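You operate a simulated robot arm through the tools that you are given. There is no shell and no other tool. Be economical: measure what you need, move in short steps, check, and stop when the job is done.

Carry out the task below with a simulated two-armed robot. There is one attempt and no reset: what you move stays moved.

JOB
Hold the blue round bowl on the top deck of the blue trolley steady with one hand and put the pink-footed clear vial in it with the other.

It is judged by the outcome, as a careful person would: the job done as asked, and still so three seconds after it is handed in. It fails if anything else is knocked over, pushed out of place, dropped, spilled or broken.

ROBOT AND FRAMES
Two 7-joint arms with two-finger parallel grippers on one trunk, on a base that drives. Base frame: it is fixed to the floor where the robot stands at the start and does not move with it; the origin is under the middle of the robot, x ahead of it, y to its left, z up. Units: mm, degrees, N and s.
The left shoulder is at the start at [110, 174, 1082], the right one opposite. With the tool pointing down near the work surface each hand reaches from about 320 to 740 mm from the robot's upright axis, wherever it stands, measured 20 degrees to its own side. Payload 3.6 kg a hand.
The tool frame of a hand sits at the grasp point between the pads (the TCP): z along the fingers, y along the line on which they close. The tips reach 30 mm beyond it. The gripper opens to 110 mm. The fingers are 20 mm wide and 10 mm thick; the gripper's body (48 by 112 mm) begins 55 mm behind the TCP.
Orientation is that of the tool frame in the base frame, as [roll, pitch, yaw] about the fixed x, y, z axes, in that order (R = Rz(yaw) Ry(pitch) Rx(roll)). With the fingers straight down and closing along the base's y, the tool's x points along the base's -x, its y along +y and its z along -z.

CONTROLS
- The arms move only by the tool nudge_tool. It takes "left_increments", "right_increments" or both (then of equal length, played together; a hand with none holds still); each is a list of rows, each a list of 7 numbers: the shift along the base's x, y, z in m, then the turn, a rotation vector about the base's x, y, z in degrees, then the gripper command, from -1 (shut) to 1 (fully open), values between in proportion. In form: [[tx, ty, tz, rx, ry, rz, gripper], ...]. A call has 1 to 12 rows; each row shifts and turns the commanded pose from where the row before left it. A row lasts 0.2 s, in which the tool goes at most 50 mm and 8.6 degrees; a call with a longer step from one row to the next is refused whole, and so is a gripper value outside its range. Where a pose cannot be reached the arm comes as near as it can. A force on the tool above 40 N (or 10 N above the force at the start of the call, whichever is more), or a blocked arm, ends the call early, and 0.2 s more pass. The fingers move at their own pace (about 153 mm/s each) and stop on an object; they squeeze with about 27 N. The grip force told is the motor's: it shows also when the fingers shut on nothing. Time passes only in rows, and 0.2 s behind the last, so rows that do not move let the fingers close. The reply holds the time, the measured pose of the TCP, the force on the tool along the base axes, the opening and the grip force, in the units named above and with some noise, with the torque about the TCP (base axes, N m) and any sound that the robot's microphone picked up.
- Cameras (640 x 400 px; columns grow to the right, rows downward): "scene" is now at [197.8, -8.4, 1234.3]; the picture's right is [-0.35, -0.94, 0.00], its down [-0.75, 0.28, -0.59] and it looks along [0.56, -0.21, -0.80] (base axes); focal length 214 px, centre (320, 200). "left" rides on the left gripper at [72, -17, -103] in its tool frame; the picture's right is [0.23, 0.97, 0.00], its down [-0.76, 0.18, -0.62] and it looks along [-0.61, 0.14, 0.78] (tool axes); focal length 222 px, centre (320, 200). "right" rides on the right gripper at [72, 17, -103] in its tool frame; the picture's right is [-0.23, 0.97, 0.00], its down [-0.76, -0.18, -0.62] and it looks along [-0.61, -0.14, 0.78] (tool axes); focal length 222 px, centre (320, 200).
- grab_frame(camera): a new picture of that camera. The clock stands still meanwhile.
- move_column(by): slides the trunk up (or, below 0, down) by that many mm; the arms and the scene camera ride with it, the base frame stays. It gives what a move gives, with no picture.
- roll_base(legs): drives the robot by 1 to 6 legs, each [ahead, left, turn to the left] in mm, mm and degrees, along the robot's own axes; the way and the turn of a leg run together, so that a leg with both is an arc; at most 1500 mm and 180 degrees a leg. The arms and the cameras ride along, it lands a little off, and it stops where it bumps. It gives what a move gives.
- aim_head(pan, tilt): turns the head with the scene camera to pan (to the left, within 86 degrees either way) and tilt (down, from -29 to 69), counted from straight ahead of the robot. It gives what a move gives.
- measure_at(camera, pixels): for up to 12 pixels [column, row] of the newest picture of that camera ("zoom" is the newest enlarged one), the place [x, y, z] in the base frame of the surface seen there, good to about 2 mm, but the place of the scene camera against the robot may be out by one fixed shift of up to 25 mm in any direction. The clock stands still meanwhile.
- enlarge(camera, box): a new picture of the part [left, top, right, bottom] of that camera's present view, enlarged. The clock stands still meanwhile.
- close_job(): hands the job in; it is judged then, once.

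Go step by step. Measure first, check grasps and placings, and put right what went wrong. The budget is 80 turns and 78 pictures, counting those below and the enlarged ones. Unless the task says otherwise, let go and move clear before handing in, and close with one line.

The tools are called as name(argument=value, ...) on one line, values as JSON. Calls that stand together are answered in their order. nudge_tool: Moves the arms, as the interface text tells. Its arguments: {"type":"object","properties":{"left_increments":{"type":"array"},"right_increments":{"type":"array"}},"required":[]} The other tools are called the same way: move_column (by) slides the trunk up or down; roll_base (legs) drives the base; aim_head (pan, tilt) turns the head that bears the scene camera; grab_frame (camera) takes a picture; measure_at (camera, pixels) gives the place of the surface under pixels of a picture; enlarge (camera, box) takes an enlarged picture of a part of a camera's view; close_job () hands the job in.

At the start:

```text
time_s: 0.0
left_eef_pos: [394.1, 120.4, 1002.8]
left_tool_rot: [-179.9, -0.1, -179.9]
left_force: [-0.3, -0.3, 1.0]
left_torque: [0.01, 0.0, -0.03]
left_grip_width: 109.8
left_grasp_force: 0.0
right_eef_pos: [339.0, -234.7, 1006.1]
right_tool_rot: [-179.9, 0.0, 180.0]
right_force: [0.4, 0.2, -0.7]
right_torque: [0.0, 0.02, 0.0]
right_grip_width: 110.2
right_grasp_force: 0.0
trunk travel left (down, up): [-200.0, 563.0]
robot x, y, heading: [-4.1, 0.0, 0.1]
head pan, tilt: [-20.3, 53.5]
```

scene: 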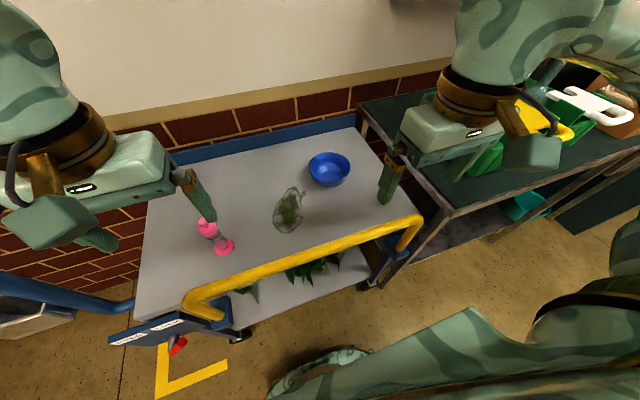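
right: 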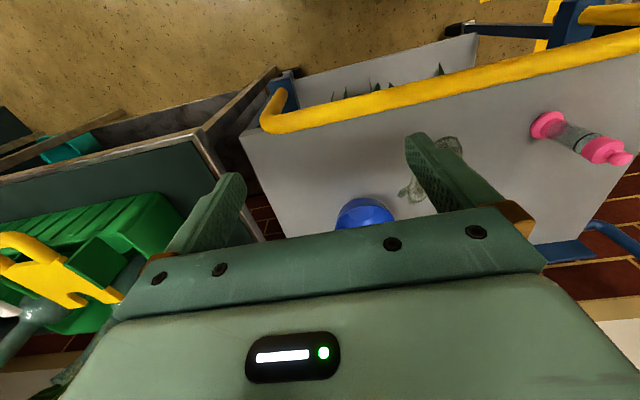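
left: 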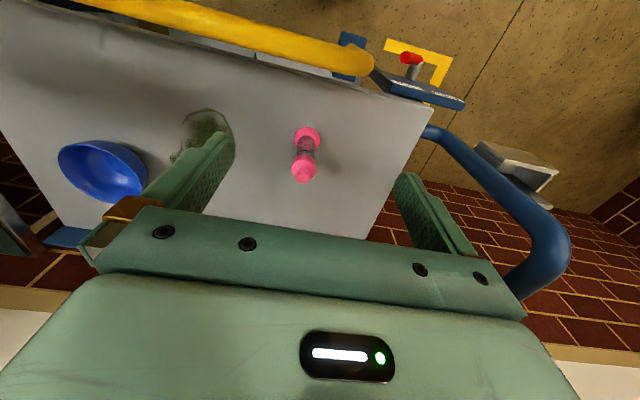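

The scene shows the blue bowl near (329,170), the vial near (215,238), and a crumpled clear thing between them. I'll enlarge the scene view and measure it.

enlarge(camera="scene", box=[160, 120, 420, 280])

measure_at(camera="scene", pixels=[[308, 168], [350, 168], [329, 153], [329, 186], [329, 170], [224, 246], [207, 226], [260, 180], [260, 250], [290, 210], [300, 265], [415, 225]])

measure_at(camera="left", pixels=[[306, 136], [303, 172], [305, 152], [60, 160], [146, 170], [103, 143], [105, 200], [260, 150], [100, 165], [210, 30]])

```text
2.46 times, centred on (290, 200) of scene
```

zoom: 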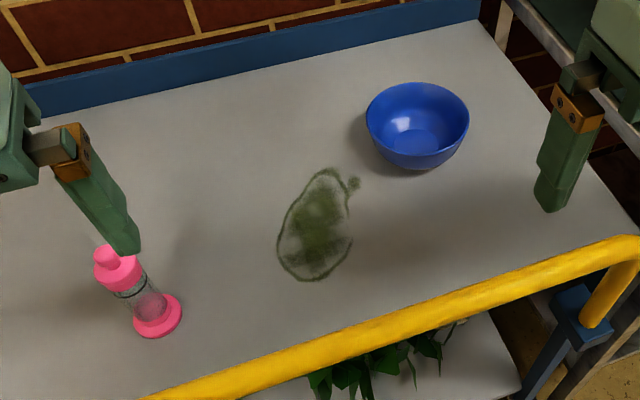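

```text
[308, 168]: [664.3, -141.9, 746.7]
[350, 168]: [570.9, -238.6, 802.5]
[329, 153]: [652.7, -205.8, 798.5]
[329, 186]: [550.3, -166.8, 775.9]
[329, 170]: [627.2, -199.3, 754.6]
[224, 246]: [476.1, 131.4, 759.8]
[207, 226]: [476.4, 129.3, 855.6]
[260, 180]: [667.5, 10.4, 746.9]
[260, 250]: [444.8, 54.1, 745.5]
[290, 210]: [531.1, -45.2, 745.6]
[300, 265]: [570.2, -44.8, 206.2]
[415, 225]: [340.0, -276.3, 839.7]
```

```text
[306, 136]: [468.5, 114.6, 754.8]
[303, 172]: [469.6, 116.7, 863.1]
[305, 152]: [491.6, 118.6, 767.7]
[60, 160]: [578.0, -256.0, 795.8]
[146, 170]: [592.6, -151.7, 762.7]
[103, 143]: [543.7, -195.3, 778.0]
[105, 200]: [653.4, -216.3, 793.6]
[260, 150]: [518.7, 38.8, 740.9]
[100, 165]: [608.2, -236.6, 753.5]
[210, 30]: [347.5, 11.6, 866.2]
```

The stain is flat; the vial stands at about (469,116) with z from 741 to 863, and the bowl is near (603,-205) with its rim at about 800. I'll use the right hand for the vial and the left hand for the bowl. First I move the left hand aside and bring the right over the vial, yawed so it closes along x.

nudge_tool(left_increments=[[0, 0.045, 0, 0, 0, 0, 1], [0, 0.045, 0, 0, 0, 0, 1], [0, 0.045, 0, 0, 0, 0, 1], [0, 0.045, 0, 0, 0, 0, 1], [0, 0.045, 0, 0, 0, 0, 1], [0, 0.035, 0, 0, 0, 0, 1], [0, 0, 0, 0, 0, 0, 1], [0, 0, 0, 0, 0, 0, 1], [0, 0, 0, 0, 0, 0, 1], [0, 0, 0, 0, 0, 0, 1], [0, 0, 0, 0, 0, 0, 1], [0, 0, 0, 0, 0, 0, 1]], right_increments=[[0.01, 0.02, 0, 0, 0, 7.5, 1], [0.01, 0.02, 0, 0, 0, 7.5, 1], [0.01, 0.02, 0, 0, 0, 7.5, 1], [0.01, 0.02, 0, 0, 0, 7.5, 1], [0.01, 0.02, 0, 0, 0, 7.5, 1], [0.01, 0.02, 0, 0, 0, 7.5, 1], [0.01, 0.02, 0, 0, 0, 7.5, 1], [0.01, 0.02, 0, 0, 0, 7.5, 1], [0.01, 0.02, 0, 0, 0, 7.5, 1], [0.01, 0.02, 0, 0, 0, 7.5, 1], [0.01, 0.02, 0, 0, 0, 7.5, 1], [0.01, 0.02, 0, 0, 0, 7.5, 1]])

grab_frame(camera="right")

grab_frame(camera="scene")

```text
time_s: 2.6
left_eef_pos: [409.7, 361.1, 985.8]
left_tool_rot: [180.0, -0.1, -180.0]
left_force: [-0.6, -0.3, 0.2]
left_torque: [0.01, 0.01, 0.0]
left_grip_width: 110.0
left_grasp_force: 0.2
left hand out of reach, approached as far as the arm can: row 5, 6
right_eef_pos: [398.1, -114.2, 1005.5]
right_tool_rot: [-180.0, -0.1, -135.1]
right_force: [0.4, 0.2, 0.6]
right_torque: [0.01, -0.03, -0.02]
right_grip_width: 110.1
right_grasp_force: 0.1
right hand out of reach, approached as far as the arm can: row 7, 8, 9, 10, 11, 12
trunk travel left (down, up): [-200.0, 563.0]
robot x, y, heading: [-1.4, -0.9, 0.1]
head pan, tilt: [-20.3, 53.5]
```

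```text
73 pictures are left
```

right: 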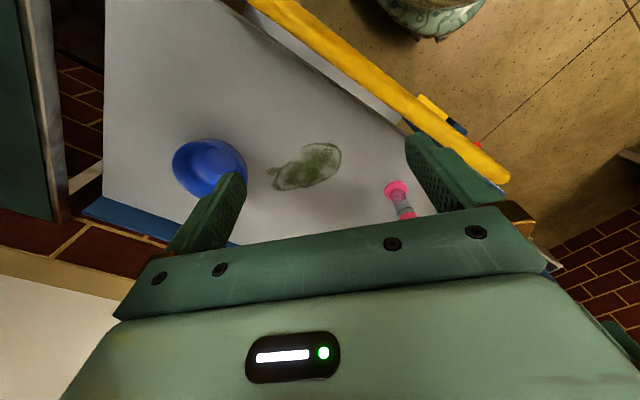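

```text
72 pictures are left
```

scene: 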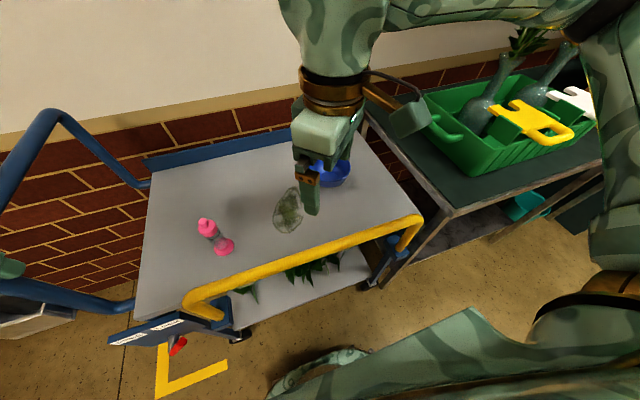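

The right hand stopped at 45° of yaw, probably because the wrist is too high. I'll go down a little and over the vial at this yaw.

nudge_tool(right_increments=[[0.009, 0.029, -0.008, 0, 0, 0, 1], [0.009, 0.029, -0.008, 0, 0, 0, 1], [0.009, 0.029, -0.008, 0, 0, 0, 1], [0.009, 0.029, -0.008, 0, 0, 0, 1], [0.009, 0.029, -0.008, 0, 0, 0, 1], [0.009, 0.029, -0.008, 0, 0, 0, 1], [0.009, 0.029, -0.008, 0, 0, 0, 1]])

grab_frame(camera="right")

```text
time_s: 4.2
left_eef_pos: [409.4, 361.6, 985.3]
left_tool_rot: [-180.0, -0.2, -179.9]
left_force: [0.3, 0.3, 0.2]
left_torque: [-0.03, 0.01, 0.01]
left_grip_width: 109.7
left_grasp_force: 0.1
right_eef_pos: [459.8, 89.7, 949.0]
right_tool_rot: [180.0, -0.1, -134.9]
right_force: [-0.2, 0.1, 0.5]
right_torque: [-0.04, 0.02, -0.05]
right_grip_width: 110.1
right_grasp_force: 0.1
trunk travel left (down, up): [-200.0, 563.0]
robot x, y, heading: [-0.9, -2.4, 0.1]
head pan, tilt: [-20.3, 53.5]
```

```text
71 pictures are left
```

right: 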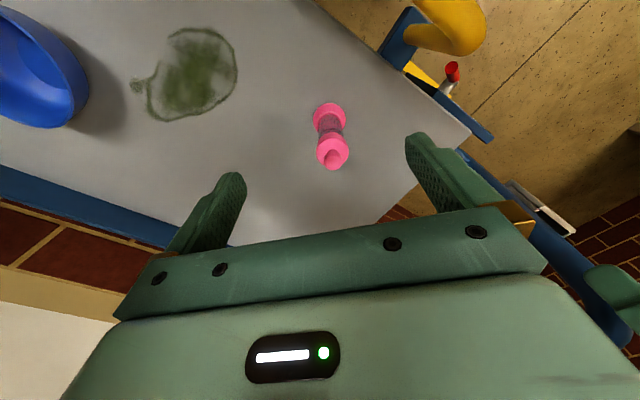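

The move tracked well, and the vial is now at (330,135). I'll measure it from here and enlarge the view.

enlarge(camera="right", box=[280, 85, 380, 185])

measure_at(camera="right", pixels=[[329, 108], [315, 117], [345, 117], [330, 126], [331, 138], [318, 151], [347, 152], [333, 155], [332, 164], [260, 170], [323, 132], [340, 132]])

```text
4.00 times, centred on (330, 135) of right
```

zoom: 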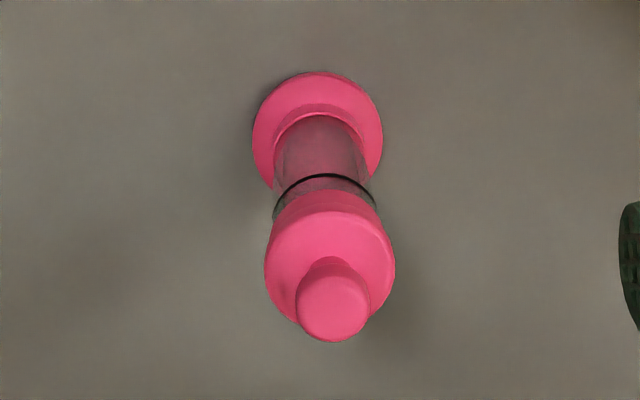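

```text
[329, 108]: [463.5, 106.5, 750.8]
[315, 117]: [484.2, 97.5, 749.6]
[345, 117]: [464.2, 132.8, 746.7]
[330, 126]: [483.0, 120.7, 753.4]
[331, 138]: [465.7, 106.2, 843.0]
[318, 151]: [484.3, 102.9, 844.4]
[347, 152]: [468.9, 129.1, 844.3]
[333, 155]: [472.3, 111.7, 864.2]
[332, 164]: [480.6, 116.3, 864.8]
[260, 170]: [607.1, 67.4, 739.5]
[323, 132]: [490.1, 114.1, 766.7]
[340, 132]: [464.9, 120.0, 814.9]
```

The vial axis is at about (477,117), with the cap at z 815-844, the knob top at 864 and the foot about 40 mm wide. I'll centre over it and try the rest of the yaw.

nudge_tool(right_increments=[[0.003, 0.005, 0, 0, 0, 7.5, 1], [0.003, 0.005, 0, 0, 0, 7.5, 1], [0.003, 0.005, 0, 0, 0, 7.5, 1], [0.003, 0.005, 0, 0, 0, 7.5, 1], [0.003, 0.005, 0, 0, 0, 7.5, 1], [0.002, 0.002, 0, 0, 0, 7.5, 1]])

```text
time_s: 5.6
left_eef_pos: [409.4, 360.1, 985.2]
left_tool_rot: [-180.0, -0.1, -180.0]
left_force: [0.3, -0.5, 0.9]
left_torque: [0.0, 0.0, 0.02]
left_grip_width: 109.9
left_grasp_force: 0.0
right_eef_pos: [460.2, 89.9, 947.7]
right_tool_rot: [-179.9, 0.3, -131.8]
right_force: [0.8, -0.2, 0.7]
right_torque: [0.02, 0.01, 0.04]
right_grip_width: 109.9
right_grasp_force: 0.1
right hand out of reach, approached as far as the arm can: row 1, 2, 3, 4, 5, 6
trunk travel left (down, up): [-200.0, 563.0]
robot x, y, heading: [3.0, 3.1, -0.1]
head pan, tilt: [-20.3, 53.5]
```

The yaw limit is about 48°, so I'll grasp at this yaw, with the camera facing away from the left hand. I centre at (477,117) and stop above the vial to check.

nudge_tool(right_increments=[[0.008, 0.013, 0, 0, 0, 0, 1], [0.009, 0.014, 0, 0, 0, 0, 1], [0, 0, -0.03, 0, 0, 0, 1], [0, 0, 0, 0, 0, 0, 1]])

grab_frame(camera="right")

```text
time_s: 6.6
left_eef_pos: [409.8, 360.2, 984.0]
left_tool_rot: [179.9, -0.2, 180.0]
left_force: [-0.6, -0.7, 0.6]
left_torque: [0.01, 0.0, 0.03]
left_grip_width: 110.0
left_grasp_force: 0.1
right_eef_pos: [461.2, 89.4, 919.0]
right_tool_rot: [-179.8, 0.3, -131.8]
right_force: [-0.8, -0.2, -0.1]
right_torque: [0.01, 0.0, 0.02]
right_grip_width: 110.0
right_grasp_force: 0.0
right hand out of reach, approached as far as the arm can: row 1, 2
trunk travel left (down, up): [-200.0, 563.0]
robot x, y, heading: [1.4, 2.2, -0.2]
head pan, tilt: [-20.3, 53.5]
```

```text
69 pictures are left
```

right: 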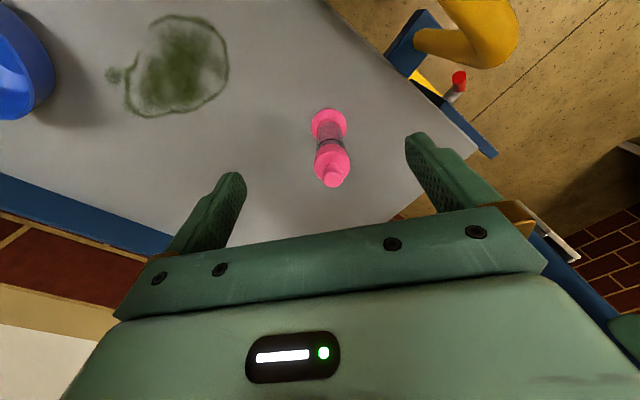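

The lateral steps were refused because a wrist joint sits at its limit. I'll turn the yaw back about 15° while moving sideways.

nudge_tool(right_increments=[[0, 0, 0, 0, 0, -7.5, 1], [0.008, 0.014, 0, 0, 0, -7.5, 1], [0.008, 0.014, 0, 0, 0, 0, 1], [0, 0, 0, 0, 0, 0, 1]])

grab_frame(camera="right")

```text
time_s: 7.6
left_eef_pos: [409.7, 361.3, 984.8]
left_tool_rot: [180.0, -0.1, -179.9]
left_force: [0.0, -0.3, 0.4]
left_torque: [0.0, 0.01, -0.01]
left_grip_width: 109.8
left_grasp_force: 0.1
right_eef_pos: [477.4, 117.7, 918.9]
right_tool_rot: [-179.9, 0.4, -146.8]
right_force: [-0.8, -0.3, -0.3]
right_torque: [0.01, 0.02, -0.04]
right_grip_width: 110.3
right_grasp_force: 0.1
trunk travel left (down, up): [-200.0, 563.0]
robot x, y, heading: [-0.4, 2.1, 0.1]
head pan, tilt: [-20.3, 53.5]
```

```text
68 pictures are left
```

right: 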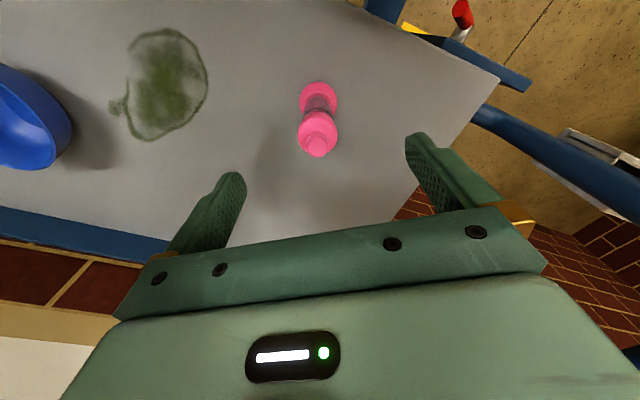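

The hand is now at (477,118), so I'll verify the cap position from this view.

measure_at(camera="right", pixels=[[300, 133], [336, 133], [318, 117], [318, 152], [316, 145], [303, 95], [335, 95]])

```text
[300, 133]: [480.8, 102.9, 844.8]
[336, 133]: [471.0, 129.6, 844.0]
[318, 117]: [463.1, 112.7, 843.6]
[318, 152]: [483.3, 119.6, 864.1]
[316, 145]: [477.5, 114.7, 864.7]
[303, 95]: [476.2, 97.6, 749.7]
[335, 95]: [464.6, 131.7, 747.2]
```

The cap centre is at about (477,117), so the hand is aligned. I'll descend to z≈829 and close.

nudge_tool(right_increments=[[0, 0, -0.03, 0, 0, 0, 1], [0, 0, -0.03, 0, 0, 0, 1], [0, 0, -0.03, 0, 0, 0, 1], [0, 0, 0, 0, 0, 0, 0.2], [0, 0, 0, 0, 0, 0, -0.3], [0, 0, 0, 0, 0, 0, -0.6], [0, 0, 0, 0, 0, 0, -1], [0, 0, 0, 0, 0, 0, -1]])

grab_frame(camera="right")

```text
time_s: 9.4
left_eef_pos: [410.7, 361.0, 984.4]
left_tool_rot: [-180.0, -0.2, 180.0]
left_force: [0.6, -0.1, 0.5]
left_torque: [-0.05, -0.05, 0.02]
left_grip_width: 110.3
left_grasp_force: 0.0
right_eef_pos: [477.0, 118.2, 828.5]
right_tool_rot: [-179.9, 0.3, -146.6]
right_force: [-0.1, 0.5, 0.6]
right_torque: [0.01, -0.04, 0.03]
right_grip_width: 30.5
right_grasp_force: 27.4
trunk travel left (down, up): [-200.0, 563.0]
robot x, y, heading: [-3.2, 1.1, 0.2]
head pan, tilt: [-20.3, 53.5]
heard: snap
```

```text
67 pictures are left
```

right: 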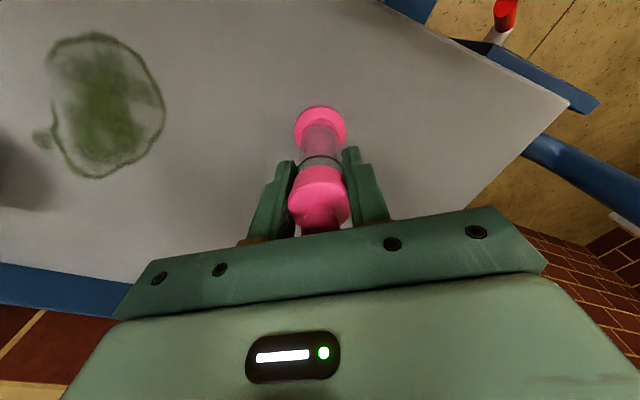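

The grip holds at 30.5 mm on the cap, but a "snap" was heard, so I'll look closely.

enlarge(camera="right", box=[260, 90, 390, 240])

enlarge(camera="scene", box=[160, 160, 300, 280])

```text
2.67 times, centred on (325, 165) of right
```

zoom: 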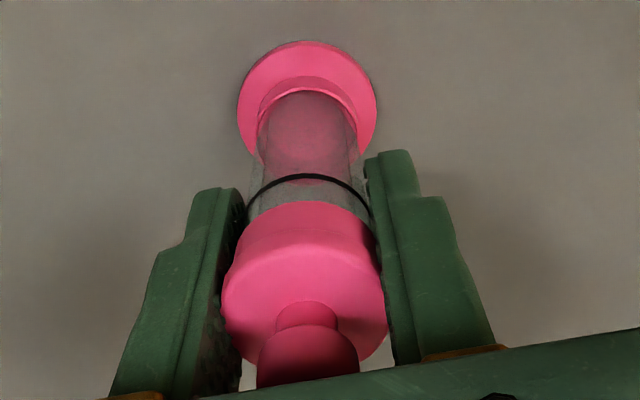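

```text
3.33 times, centred on (230, 220) of scene
```

zoom: 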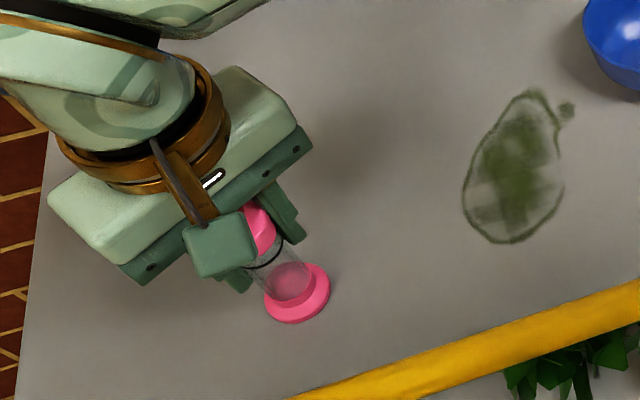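

There is no visible break. I'll lift gently by 15 mm and check that the whole vial comes up.

nudge_tool(right_increments=[[0, 0, 0.005, 0, 0, 0, -1], [0, 0, 0.005, 0, 0, 0, -1], [0, 0, 0.005, 0, 0, 0, -1], [0, 0, 0, 0, 0, 0, -1]])

enlarge(camera="right", box=[260, 90, 390, 240])

enlarge(camera="scene", box=[160, 160, 300, 280])

```text
time_s: 10.4
left_eef_pos: [410.2, 361.8, 983.3]
left_tool_rot: [180.0, -0.2, 179.9]
left_force: [0.1, 0.2, -0.9]
left_torque: [0.01, 0.01, 0.02]
left_grip_width: 109.8
left_grasp_force: 0.0
right_eef_pos: [476.7, 117.1, 843.1]
right_tool_rot: [-179.8, 0.3, -146.8]
right_force: [-0.4, -0.1, -3.2]
right_torque: [-0.01, -0.02, -0.01]
right_grip_width: 30.4
right_grasp_force: 26.8
trunk travel left (down, up): [-200.0, 563.0]
robot x, y, heading: [-0.1, -2.3, 0.1]
head pan, tilt: [-20.3, 53.5]
```

```text
2.67 times, centred on (325, 165) of right
```

zoom: 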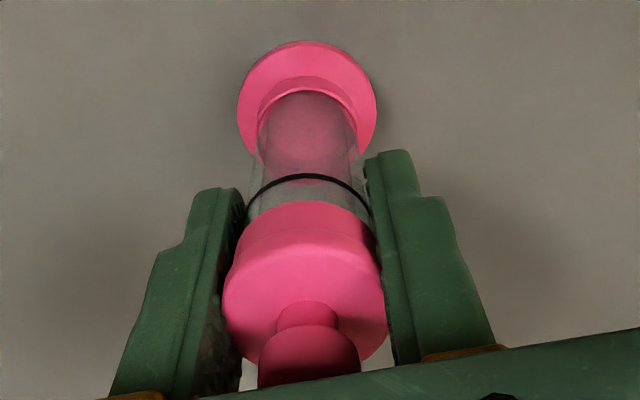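

```text
3.33 times, centred on (230, 220) of scene
```

zoom: 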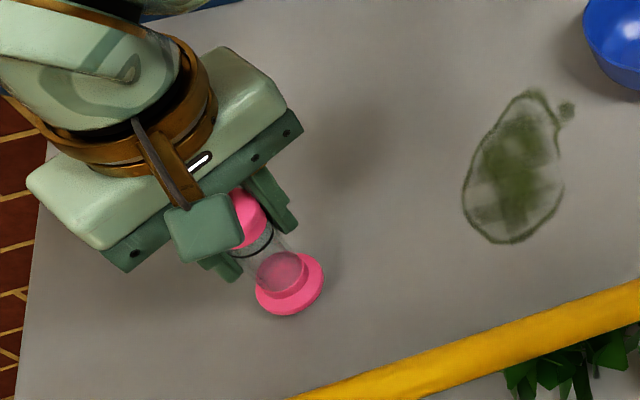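

The whole vial came up (3.2 N, with the foot off the deck). I'll raise it and carry it to a parking spot nearer the robot on the right, then get a bowl picture.

nudge_tool(right_increments=[[0, 0, 0.035, 0, 0, 0, -1], [0, 0, 0.035, 0, 0, 0, -1], [0, 0, 0.035, 0, 0, 0, -1], [-0.004, -0.04, 0, 0, 0, 0, -1], [-0.004, -0.04, 0, 0, 0, 0, -1], [-0.004, -0.04, 0, 0, 0, 0, -1], [-0.004, -0.04, 0, 0, 0, 0, -1], [-0.004, -0.04, 0, 0, 0, 0, -1], [-0.004, -0.04, 0, 0, 0, 0, -1], [-0.004, -0.04, 0, 0, 0, 0, -1], [-0.004, -0.04, 0, 0, 0, 0, -1], [-0.004, -0.04, 0, 0, 0, 0, -1]])

grab_frame(camera="scene")

grab_frame(camera="right")

```text
time_s: 13.0
left_eef_pos: [408.6, 360.4, 985.6]
left_tool_rot: [179.9, -0.2, 179.9]
left_force: [-0.5, -0.3, 0.2]
left_torque: [0.01, 0.0, -0.02]
left_grip_width: 110.0
left_grasp_force: 0.1
right_eef_pos: [436.5, -231.0, 948.4]
right_tool_rot: [-177.8, 1.1, -147.4]
right_force: [-0.8, -0.3, -3.3]
right_torque: [0.0, -0.01, -0.01]
right_grip_width: 30.3
right_grasp_force: 26.7
right hand out of reach, approached as far as the arm can: row 12
trunk travel left (down, up): [-200.0, 563.0]
robot x, y, heading: [-1.7, 1.1, -0.1]
head pan, tilt: [-20.3, 53.5]
```

```text
62 pictures are left
```

scene: 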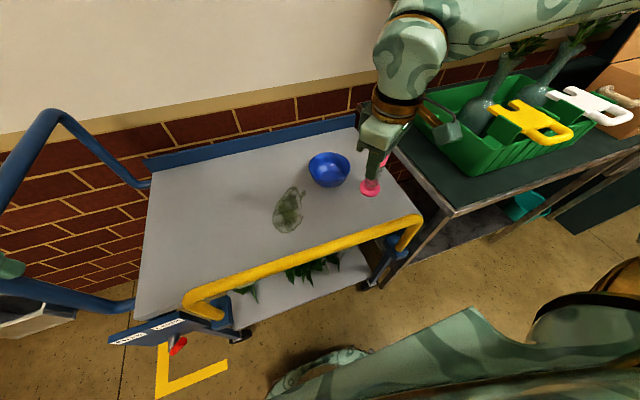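

```text
61 pictures are left
```

right: 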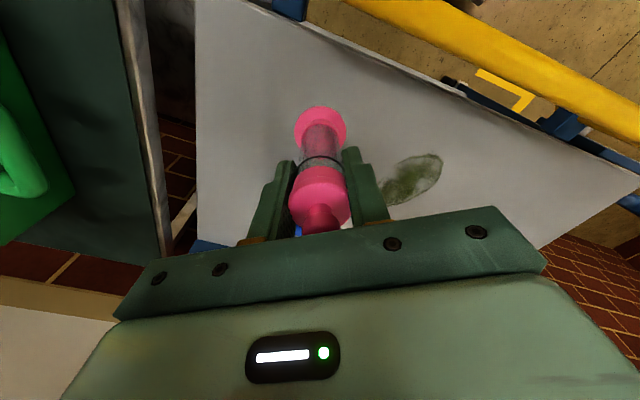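

The vial is held well and the bowl is clear at (329,170). I'll relax the right yaw by 20° and bring the left hand in to about (565,20,960), tilting its fingers toward the bowl.

nudge_tool(left_increments=[[0.013, -0.028, -0.002, -4.2, 0, 0, 1], [0.013, -0.028, -0.002, -4.2, 0, 0, 1], [0.013, -0.028, -0.002, -4.2, 0, 0, 1], [0.013, -0.028, -0.002, -4.2, 0, 0, 1], [0.013, -0.028, -0.002, -4.2, 0, 0, 1], [0.013, -0.028, -0.002, -4.2, 0, 0, 1], [0.013, -0.028, -0.002, -4.2, 0, 0, 1], [0.013, -0.028, -0.002, -4.2, 0, 0, 1], [0.013, -0.028, -0.002, -4.2, 0, 0, 1], [0.013, -0.028, -0.002, -4.2, 0, 0, 1], [0.013, -0.028, -0.002, -4.2, 0, 0, 1], [0.013, -0.028, -0.002, -4.2, 0, 0, 1]], right_increments=[[0, 0, 0, 0, 0, -5, -1], [0, 0, 0, 0, 0, -5, -1], [0, 0, 0, 0, 0, -5, -1], [0, 0, 0, 0, 0, -5, -1], [0, 0, 0, 0, 0, 0, -1], [0, 0, 0, 0, 0, 0, -1], [0, 0, 0, 0, 0, 0, -1], [0, 0, 0, 0, 0, 0, -1], [0, 0, 0, 0, 0, 0, -1], [0, 0, 0, 0, 0, 0, -1], [0, 0, 0, 0, 0, 0, -1], [0, 0, 0, 0, 0, 0, -1]])

grab_frame(camera="left")

grab_frame(camera="scene")

```text
time_s: 13.6
left_eef_pos: [434.6, 313.8, 979.7]
left_tool_rot: [-172.6, -0.3, -178.8]
left_force: [-3.8, 12.5, 0.0]
left_torque: [0.63, 0.0, 0.08]
left_grip_width: 109.9
left_grasp_force: 0.1
right_eef_pos: [439.4, -229.5, 948.5]
right_tool_rot: [180.0, 0.2, -156.2]
right_force: [-0.2, -0.7, -3.6]
right_torque: [0.04, 0.0, 0.01]
right_grip_width: 30.3
right_grasp_force: 26.8
trunk travel left (down, up): [-200.0, 563.0]
robot x, y, heading: [1.6, -1.4, 0.2]
head pan, tilt: [-20.3, 53.5]
stopped in row 3 (left hand): the force on the tool passed its limit at 91 N (the readings are from after the stop); the commanded pose is now the measured one
```

```text
60 pictures are left
```

left: 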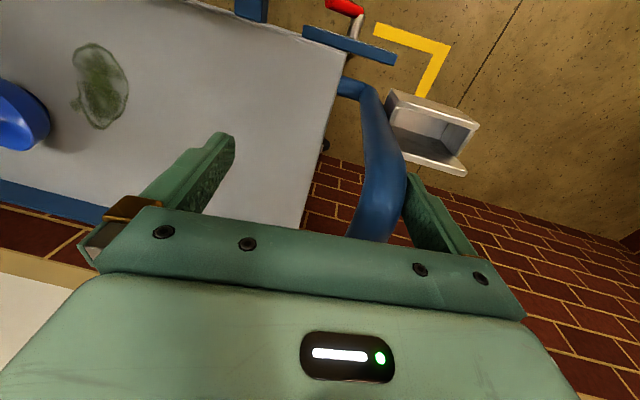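

```text
59 pictures are left
```

scene: 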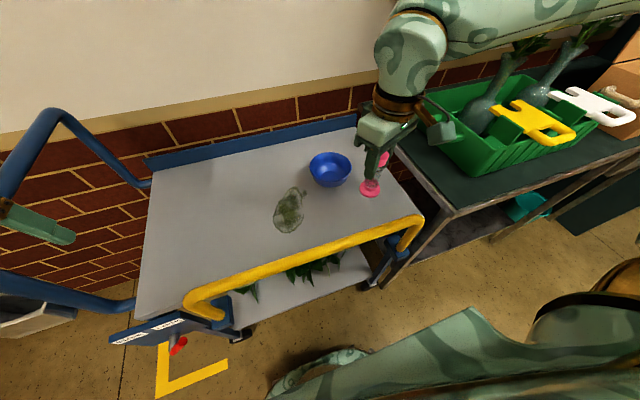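

The left hand struck the blue push-bar hoop at the left end of the trolley, seen at (375,150) in the left view. The trolley seems unmoved; I'll measure the hoop before planning a way round it.

measure_at(camera="left", pixels=[[355, 90], [375, 120], [380, 160], [390, 190], [375, 230], [360, 200], [405, 205], [430, 230], [50, 120], [100, 90], [230, 150]])

measure_at(camera="scene", pixels=[[15, 180], [48, 115], [100, 155], [145, 186], [60, 290], [130, 305], [5, 290], [40, 225], [308, 168], [329, 186], [350, 168], [420, 222]])

```text
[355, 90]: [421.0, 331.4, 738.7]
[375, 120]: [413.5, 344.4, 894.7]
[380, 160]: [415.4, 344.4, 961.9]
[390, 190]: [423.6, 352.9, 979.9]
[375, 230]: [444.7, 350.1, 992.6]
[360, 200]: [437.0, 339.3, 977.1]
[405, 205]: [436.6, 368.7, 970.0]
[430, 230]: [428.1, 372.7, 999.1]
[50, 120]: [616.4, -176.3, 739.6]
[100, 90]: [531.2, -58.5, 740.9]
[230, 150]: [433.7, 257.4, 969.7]
```

```text
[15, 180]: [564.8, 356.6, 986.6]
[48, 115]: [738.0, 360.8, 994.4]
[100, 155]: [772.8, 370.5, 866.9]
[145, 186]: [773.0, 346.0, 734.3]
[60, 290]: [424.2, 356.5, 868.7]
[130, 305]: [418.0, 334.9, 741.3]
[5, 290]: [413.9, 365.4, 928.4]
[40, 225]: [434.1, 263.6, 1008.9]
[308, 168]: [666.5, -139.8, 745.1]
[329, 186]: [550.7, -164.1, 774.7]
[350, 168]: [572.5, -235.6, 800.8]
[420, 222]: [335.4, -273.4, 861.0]
```

The hoop is at y≈340-372, x from 415 to 773, with its top near z 1005, and the open left fingers straddle it. I'll back off +y by 20 mm, then raise the trunk so both hands clear it.

nudge_tool(left_increments=[[-0.002, 0.01, 0, 0, 0, 0, 1], [-0.002, 0.01, 0, 0, 0, 0, 1], [0, 0, 0, 0, 0, 0, 1]])

move_column(by=90)

grab_frame(camera="left")

```text
time_s: 14.4
left_eef_pos: [431.2, 332.8, 979.6]
left_tool_rot: [-172.6, -0.2, -178.8]
left_force: [0.5, 0.2, -0.3]
left_torque: [-0.02, 0.02, 0.01]
left_grip_width: 110.2
left_grasp_force: 0.1
right_eef_pos: [439.6, -230.4, 947.0]
right_tool_rot: [180.0, 0.1, -156.3]
right_force: [-0.3, 0.6, -2.8]
right_torque: [-0.02, -0.01, -0.02]
right_grip_width: 30.2
right_grasp_force: 27.0
trunk travel left (down, up): [-200.0, 563.0]
robot x, y, heading: [1.7, 1.7, 0.4]
head pan, tilt: [-20.3, 53.5]
```

```text
time_s: 15.7
left_eef_pos: [432.2, 333.1, 1069.3]
left_tool_rot: [-172.6, -0.3, -178.7]
left_force: [-0.5, 0.4, -0.1]
left_torque: [-0.01, 0.01, 0.0]
left_grip_width: 110.0
left_grasp_force: 0.1
right_eef_pos: [439.9, -230.3, 1037.7]
right_tool_rot: [-180.0, 0.2, -156.2]
right_force: [0.1, 0.5, -4.7]
right_torque: [0.0, 0.01, 0.0]
right_grip_width: 30.7
right_grasp_force: 27.4
trunk travel left (down, up): [-290.0, 473.0]
robot x, y, heading: [-1.6, 2.5, -0.0]
head pan, tilt: [-20.3, 53.5]
```

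```text
58 pictures are left
```

left: 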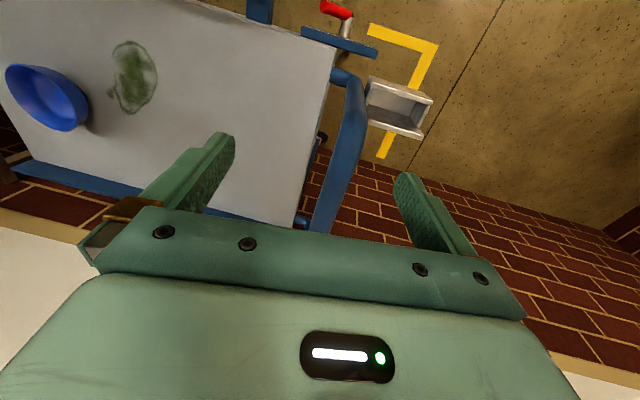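

The fingers now clear the hoop. I'll move the left hand inboard over the deck while tilting.

nudge_tool(left_increments=[[0.008, -0.035, 0, 0, 0, 0, 1], [0.008, -0.035, 0, 0, 0, 0, 1], [0.008, -0.035, 0, 0, 0, 0, 1], [0.008, -0.035, -0.005, -5, 0, 0, 1], [0.008, -0.035, -0.01, -5, 0, 0, 1], [0.008, -0.03, -0.01, -5, 0, 0, 1], [0.008, -0.03, -0.01, -5, 0, 0, 1], [0.008, -0.02, -0.01, -5, 0, 0, 1], [0.008, -0.02, -0.01, -5, 0, 0, 1], [0.008, -0.01, -0.01, -5, 0, 0, 1], [0.008, -0.01, -0.01, -5, 0, 0, 1], [0.008, -0.01, -0.01, -5, 0, 0, 1]])

grab_frame(camera="left")

grab_frame(camera="scene")

```text
time_s: 18.3
left_eef_pos: [527.4, 28.5, 986.1]
left_tool_rot: [-127.5, -1.1, -179.3]
left_force: [0.9, 0.0, 0.3]
left_torque: [-0.01, -0.01, -0.01]
left_grip_width: 109.8
left_grasp_force: 0.0
right_eef_pos: [438.8, -229.5, 1037.9]
right_tool_rot: [180.0, 0.2, -156.1]
right_force: [0.5, 0.1, -4.1]
right_torque: [-0.01, 0.0, 0.0]
right_grip_width: 30.8
right_grasp_force: 27.0
trunk travel left (down, up): [-290.0, 473.0]
robot x, y, heading: [-0.5, -2.2, 0.1]
head pan, tilt: [-20.3, 53.5]
```

```text
57 pictures are left
```

left: 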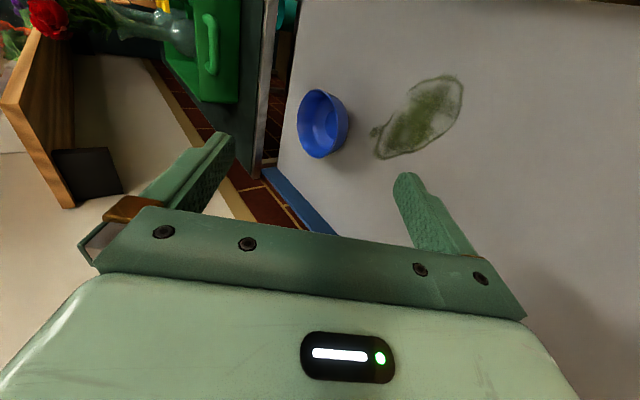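

```text
56 pictures are left
```

scene: 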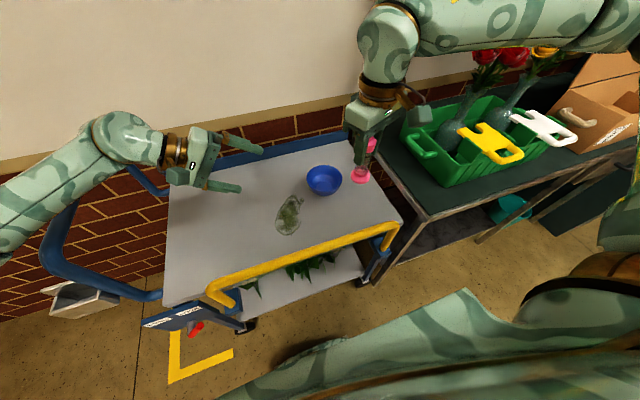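

The left hand is tilted about 52° at (527,28,986). I'll measure the bowl and check the left forearm's height over the hoop.

measure_at(camera="left", pixels=[[320, 90], [298, 120], [345, 118], [318, 157], [349, 125], [335, 153], [325, 125], [340, 95], [305, 98], [303, 148]])

measure_at(camera="scene", pixels=[[20, 235], [60, 190], [80, 170], [110, 155], [45, 260], [60, 230], [125, 175], [100, 165], [20, 250], [80, 178]])

enlarge(camera="left", box=[270, 70, 390, 170])

```text
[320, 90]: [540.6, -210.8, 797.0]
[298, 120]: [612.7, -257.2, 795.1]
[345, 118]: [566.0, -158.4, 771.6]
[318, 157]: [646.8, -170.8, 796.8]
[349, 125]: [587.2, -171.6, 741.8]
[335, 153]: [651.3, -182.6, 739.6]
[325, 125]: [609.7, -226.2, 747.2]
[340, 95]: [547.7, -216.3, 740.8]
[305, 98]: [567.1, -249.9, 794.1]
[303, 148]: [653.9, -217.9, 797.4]
```

```text
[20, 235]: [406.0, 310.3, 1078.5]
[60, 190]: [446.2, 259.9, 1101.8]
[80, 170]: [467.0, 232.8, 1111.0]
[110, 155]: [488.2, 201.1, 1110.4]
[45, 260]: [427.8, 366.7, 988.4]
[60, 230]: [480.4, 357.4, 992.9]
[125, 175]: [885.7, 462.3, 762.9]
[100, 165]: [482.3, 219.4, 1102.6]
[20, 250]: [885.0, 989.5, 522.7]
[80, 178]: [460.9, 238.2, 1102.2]
```

```text
4.00 times, centred on (330, 120) of left
```

zoom: 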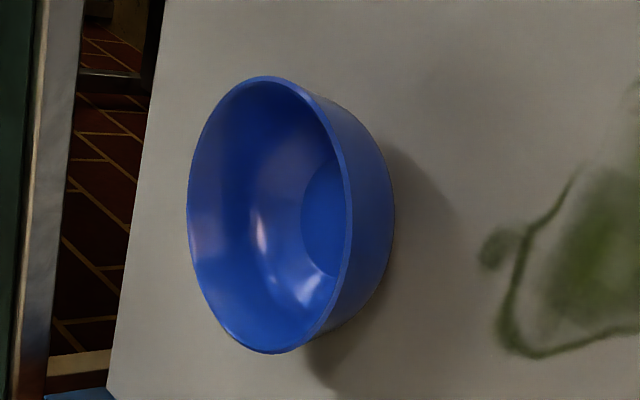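

The bowl rim fits centre (598,-201), radius 58, z 797, with floor z≈747 and a flat floor radius of about 28. My plan is a light pinch of the +y rim at a 45° tilt, so the right hand can lower over the middle. I'll move the left hand to a pre-pinch pose with partly closed fingers and turn the right yaw to 180.

nudge_tool(left_increments=[[0.012, -0.014, -0.015, 1.5, 0, 0, 0.5], [0.012, -0.014, -0.015, 1.5, 0, 0, 0], [0.012, -0.014, -0.015, 1.5, 0, 0, -0.27], [0.012, -0.014, -0.015, 1.5, 0, 0, -0.27], [0.012, -0.014, -0.015, 1.5, 0, 0, -0.27], [0.01, -0.014, -0.015, 0, 0, 0, -0.27]], right_increments=[[0, 0, 0, 0, 0, -4, -1], [0, 0, 0, 0, 0, -4, -1], [0, 0, 0, 0, 0, -4, -1], [0, 0, 0, 0, 0, -4, -1], [0, 0, 0, 0, 0, -4, -1], [0, 0, 0, 0, 0, -4, -1]])

grab_frame(camera="scene")

grab_frame(camera="left")

```text
time_s: 19.7
left_eef_pos: [596.6, -55.1, 893.6]
left_tool_rot: [-135.1, -1.0, -179.2]
left_force: [0.7, -0.2, -0.3]
left_torque: [-0.03, -0.01, 0.0]
left_grip_width: 40.3
left_grasp_force: 0.1
right_eef_pos: [439.4, -230.7, 1039.2]
right_tool_rot: [180.0, 0.2, 179.8]
right_force: [-0.2, -0.2, -3.4]
right_torque: [-0.01, 0.0, 0.01]
right_grip_width: 30.3
right_grasp_force: 27.0
trunk travel left (down, up): [-290.0, 473.0]
robot x, y, heading: [0.8, -0.8, 0.1]
head pan, tilt: [-20.3, 53.5]
```

```text
54 pictures are left
```

scene: 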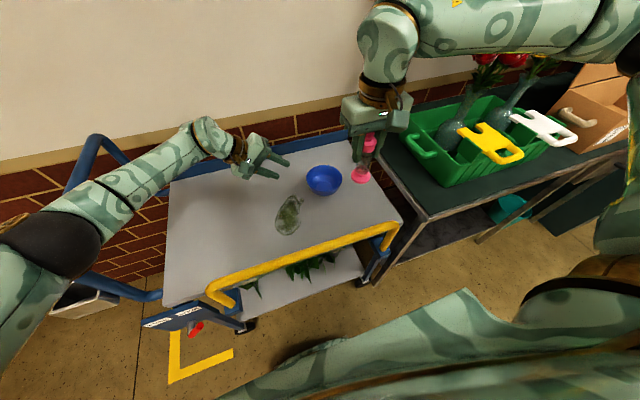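

```text
53 pictures are left
```

left: 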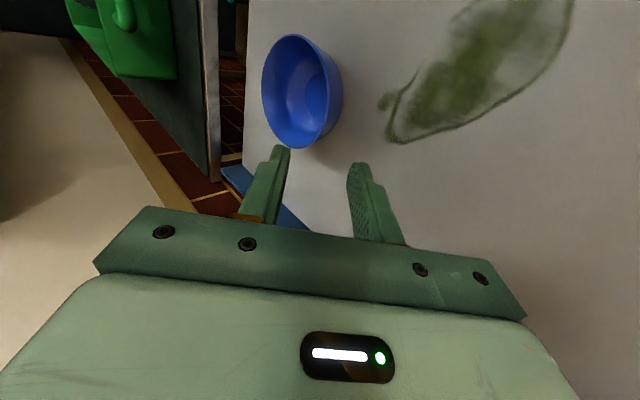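

The left hand is aligned in x, and its fingers sit just above the bowl in view. I'll re-measure the bowl rim and the forearm's clearance from the hoop.

measure_at(camera="left", pixels=[[292, 36], [264, 90], [275, 128], [300, 146], [327, 120], [328, 80], [315, 48], [341, 95], [310, 100]])

measure_at(camera="scene", pixels=[[110, 180], [85, 205], [45, 240], [145, 165], [75, 180], [120, 215], [90, 220], [90, 285]])

```text
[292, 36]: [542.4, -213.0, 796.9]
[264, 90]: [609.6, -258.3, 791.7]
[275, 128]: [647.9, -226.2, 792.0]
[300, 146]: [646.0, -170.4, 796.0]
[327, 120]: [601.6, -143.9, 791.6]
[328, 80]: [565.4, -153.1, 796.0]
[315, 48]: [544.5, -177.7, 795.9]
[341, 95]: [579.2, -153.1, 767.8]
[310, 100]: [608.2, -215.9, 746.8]
```

```text
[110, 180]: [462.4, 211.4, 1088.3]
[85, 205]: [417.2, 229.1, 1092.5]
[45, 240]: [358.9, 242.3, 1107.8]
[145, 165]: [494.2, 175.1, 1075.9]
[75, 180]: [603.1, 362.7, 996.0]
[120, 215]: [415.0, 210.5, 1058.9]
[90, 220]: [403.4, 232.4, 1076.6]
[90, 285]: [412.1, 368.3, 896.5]
```

The forearm is well clear of the hoop, and the rim's +y point is confirmed at about (598,-143,797). I'll approach along the tool axis and stop roughly 20 mm short.

nudge_tool(left_increments=[[0, -0.009, -0.014, 0, 0, 0, -0.27], [0, -0.009, -0.014, 0, 0, 0, -0.27], [0, -0.014, -0.014, 0, 0, 0, -0.27], [0, -0.014, -0.014, 0, 0, 0, -0.27], [0, -0.014, -0.013, 0, 0, 0, -0.27]])

grab_frame(camera="left")

enlarge(camera="scene", box=[230, 110, 410, 230])

```text
time_s: 20.9
left_eef_pos: [597.4, -79.9, 860.9]
left_tool_rot: [-135.1, -0.9, -179.1]
left_force: [-0.6, 0.0, 0.5]
left_torque: [-0.02, 0.02, 0.01]
left_grip_width: 40.1
left_grasp_force: 0.0
left hand out of reach, approached as far as the arm can: row 3, 4, 5
right_eef_pos: [439.3, -229.8, 1038.2]
right_tool_rot: [179.9, 0.2, 179.9]
right_force: [0.1, -0.1, -4.6]
right_torque: [0.01, 0.0, -0.01]
right_grip_width: 30.5
right_grasp_force: 27.0
trunk travel left (down, up): [-290.0, 473.0]
robot x, y, heading: [2.2, -0.3, 0.2]
head pan, tilt: [-20.3, 53.5]
```

```text
52 pictures are left
```

left: 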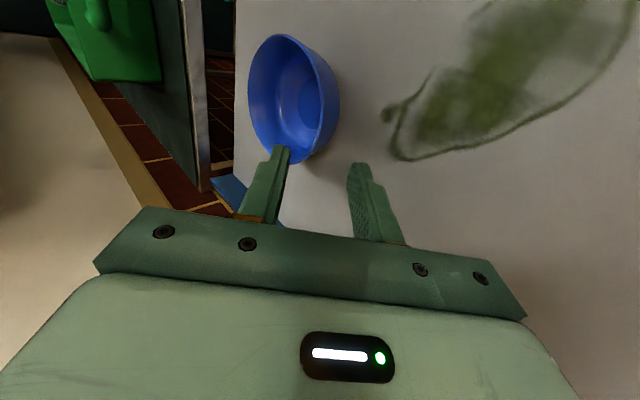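

```text
3.33 times, centred on (320, 170) of scene
```

zoom: 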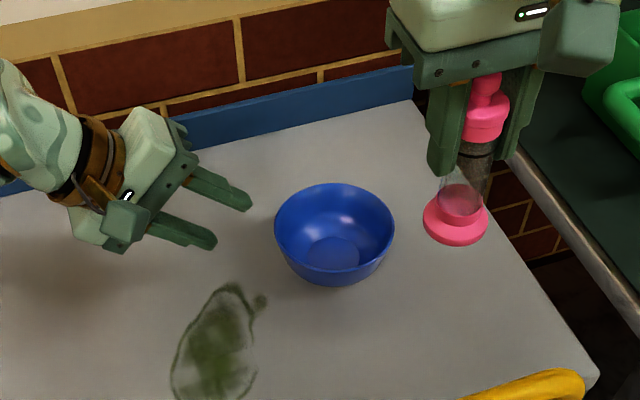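

The left arm is near the end of its reach with the trunk raised. I'll back the left hand off and up, lower the trunk by 90 (its forearm is well inside the hoop), then re-check.

nudge_tool(left_increments=[[0, 0.01, 0.03, 0, 0, 0, -0.27], [0, 0.01, 0.035, 0, 0, 0, -0.27]])

move_column(by=-90)

grab_frame(camera="scene")

```text
time_s: 21.5
left_eef_pos: [597.8, -60.8, 923.7]
left_tool_rot: [-135.1, -1.0, -179.2]
left_force: [-0.6, 0.1, -0.5]
left_torque: [0.01, 0.0, 0.02]
left_grip_width: 40.4
left_grasp_force: 0.0
right_eef_pos: [438.6, -231.1, 1038.0]
right_tool_rot: [180.0, 0.2, 179.8]
right_force: [0.7, 0.5, -4.1]
right_torque: [0.01, -0.03, -0.01]
right_grip_width: 30.6
right_grasp_force: 27.3
trunk travel left (down, up): [-290.0, 473.0]
robot x, y, heading: [-1.7, -1.1, 0.3]
head pan, tilt: [-20.3, 53.5]
```

```text
time_s: 22.7
left_eef_pos: [596.8, -61.8, 836.2]
left_tool_rot: [-135.2, -0.9, -179.3]
left_force: [0.2, 0.0, 0.0]
left_torque: [0.0, 0.01, 0.0]
left_grip_width: 40.3
left_grasp_force: 0.1
right_eef_pos: [438.7, -230.9, 949.4]
right_tool_rot: [179.9, 0.4, 179.8]
right_force: [0.1, 0.2, -3.4]
right_torque: [0.01, 0.01, -0.01]
right_grip_width: 30.3
right_grasp_force: 26.4
trunk travel left (down, up): [-200.0, 563.0]
robot x, y, heading: [0.3, 1.7, 0.1]
head pan, tilt: [-20.3, 53.5]
```

```text
50 pictures are left
```

scene: 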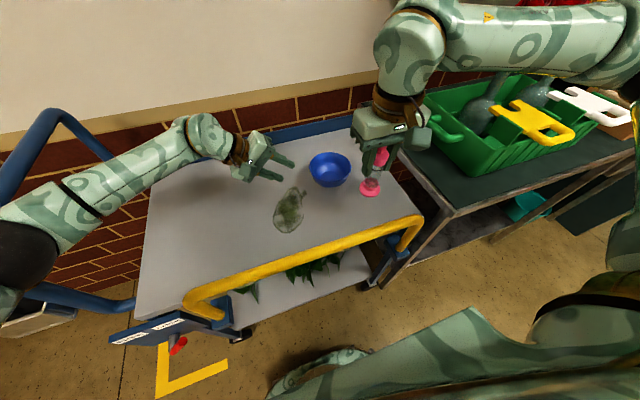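

The left hand is at (597,-62,836). I'll move toward the rim in short steps and see whether it can be reached.

nudge_tool(left_increments=[[0, -0.014, 0.003, 0, 0, 0, -0.27], [0, -0.014, 0.003, 0, 0, 0, -0.27], [0.001, -0.014, 0, 0, 0, 0, -0.27], [0, -0.012, -0.012, 0, 0, 0, -0.27]])

grab_frame(camera="left")

```text
time_s: 23.7
left_eef_pos: [598.6, -113.9, 828.8]
left_tool_rot: [-135.1, -0.9, -179.2]
left_force: [-0.1, -0.4, -0.1]
left_torque: [-0.01, 0.0, -0.01]
left_grip_width: 40.2
left_grasp_force: 0.0
right_eef_pos: [439.6, -230.5, 947.9]
right_tool_rot: [-180.0, 0.2, 179.8]
right_force: [0.3, 0.4, -3.6]
right_torque: [-0.01, 0.01, 0.03]
right_grip_width: 30.4
right_grasp_force: 26.8
trunk travel left (down, up): [-200.0, 563.0]
robot x, y, heading: [-1.2, 0.9, 0.7]
head pan, tilt: [-20.3, 53.5]
```

```text
49 pictures are left
```

left: 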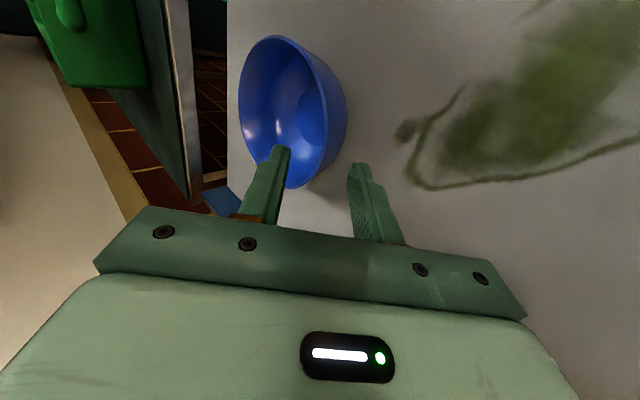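

Reach is fine now: the inner finger is over the bowl at (283,150) and the outer finger is outside it at (355,165). I'll advance the last steps to straddle the rim.

nudge_tool(left_increments=[[0, -0.008, -0.009, 0, 0, 0, -0.27], [0, -0.008, -0.009, 0, 0, 0, -0.27], [0, 0, 0, 0, 0, 0, -0.27]])

grab_frame(camera="left")

enlarge(camera="scene", box=[230, 110, 410, 230])

```text
time_s: 24.5
left_eef_pos: [598.1, -131.2, 810.9]
left_tool_rot: [-135.1, -1.1, -179.2]
left_force: [0.5, -0.1, -0.7]
left_torque: [-0.03, -0.01, -0.02]
left_grip_width: 40.1
left_grasp_force: 0.0
right_eef_pos: [439.7, -230.0, 947.6]
right_tool_rot: [-179.9, 0.2, 179.8]
right_force: [0.3, -0.3, -3.4]
right_torque: [-0.02, 0.0, 0.03]
right_grip_width: 30.3
right_grasp_force: 26.7
trunk travel left (down, up): [-200.0, 563.0]
robot x, y, heading: [0.8, 0.6, 0.2]
head pan, tilt: [-20.3, 53.5]
```

```text
48 pictures are left
```

left: 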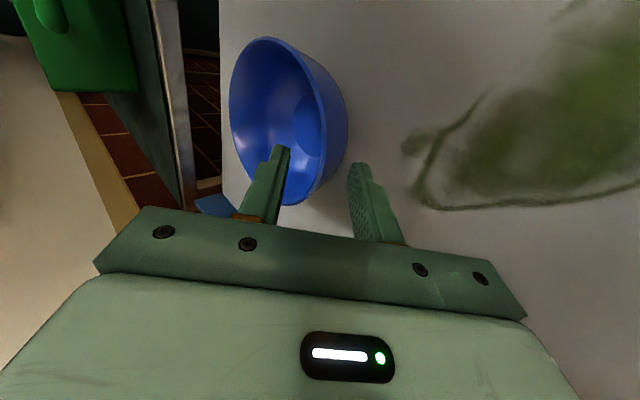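

```text
3.33 times, centred on (320, 170) of scene
```

zoom: 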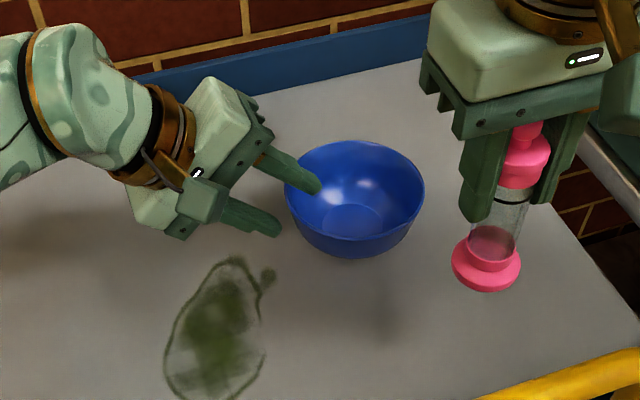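

The rim lies between the fingers. I'll close slowly, first to about 24 mm and then 16 mm, watching the force.

nudge_tool(left_increments=[[0, 0, 0, 0, 0, 0, -0.45], [0, 0, 0, 0, 0, 0, -0.55], [0, 0, 0, 0, 0, 0, -0.63], [0, 0, 0, 0, 0, 0, -0.7]])

enlarge(camera="left", box=[210, 20, 410, 240])

```text
time_s: 25.5
left_eef_pos: [597.2, -130.0, 810.5]
left_tool_rot: [-135.0, -1.0, -179.2]
left_force: [0.3, -0.1, 0.3]
left_torque: [0.0, -0.02, 0.0]
left_grip_width: 16.6
left_grasp_force: 0.1
right_eef_pos: [438.5, -229.7, 949.7]
right_tool_rot: [180.0, 0.2, 179.7]
right_force: [-0.4, 0.7, -3.6]
right_torque: [0.02, 0.05, -0.01]
right_grip_width: 30.1
right_grasp_force: 27.4
trunk travel left (down, up): [-200.0, 563.0]
robot x, y, heading: [-2.4, -0.2, -0.0]
head pan, tilt: [-20.3, 53.5]
```

```text
1.82 times, centred on (310, 130) of left
```

zoom: 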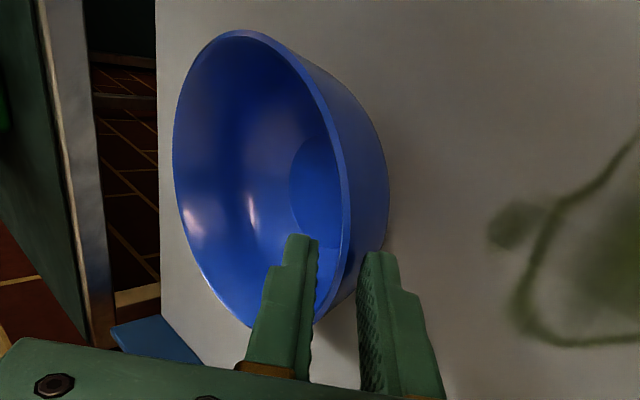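

There is no contact yet and the rim is centred between the pads. I'll continue closing in small steps.

nudge_tool(left_increments=[[0, 0, 0, 0, 0, 0, -0.74], [0, 0, 0, 0, 0, 0, -0.77], [0, 0, 0, 0, 0, 0, -0.8]])

```text
time_s: 26.3
left_eef_pos: [597.6, -130.6, 810.3]
left_tool_rot: [-135.0, -1.0, -179.2]
left_force: [-1.0, 0.8, -0.7]
left_torque: [0.04, 0.04, -0.02]
left_grip_width: 11.5
left_grasp_force: 0.4
right_eef_pos: [439.9, -229.2, 947.8]
right_tool_rot: [180.0, 0.3, 179.7]
right_force: [0.0, 0.4, -4.4]
right_torque: [-0.03, -0.02, -0.02]
right_grip_width: 30.5
right_grasp_force: 26.4
trunk travel left (down, up): [-200.0, 563.0]
robot x, y, heading: [-0.7, 0.6, 0.2]
head pan, tilt: [-20.3, 53.5]
```

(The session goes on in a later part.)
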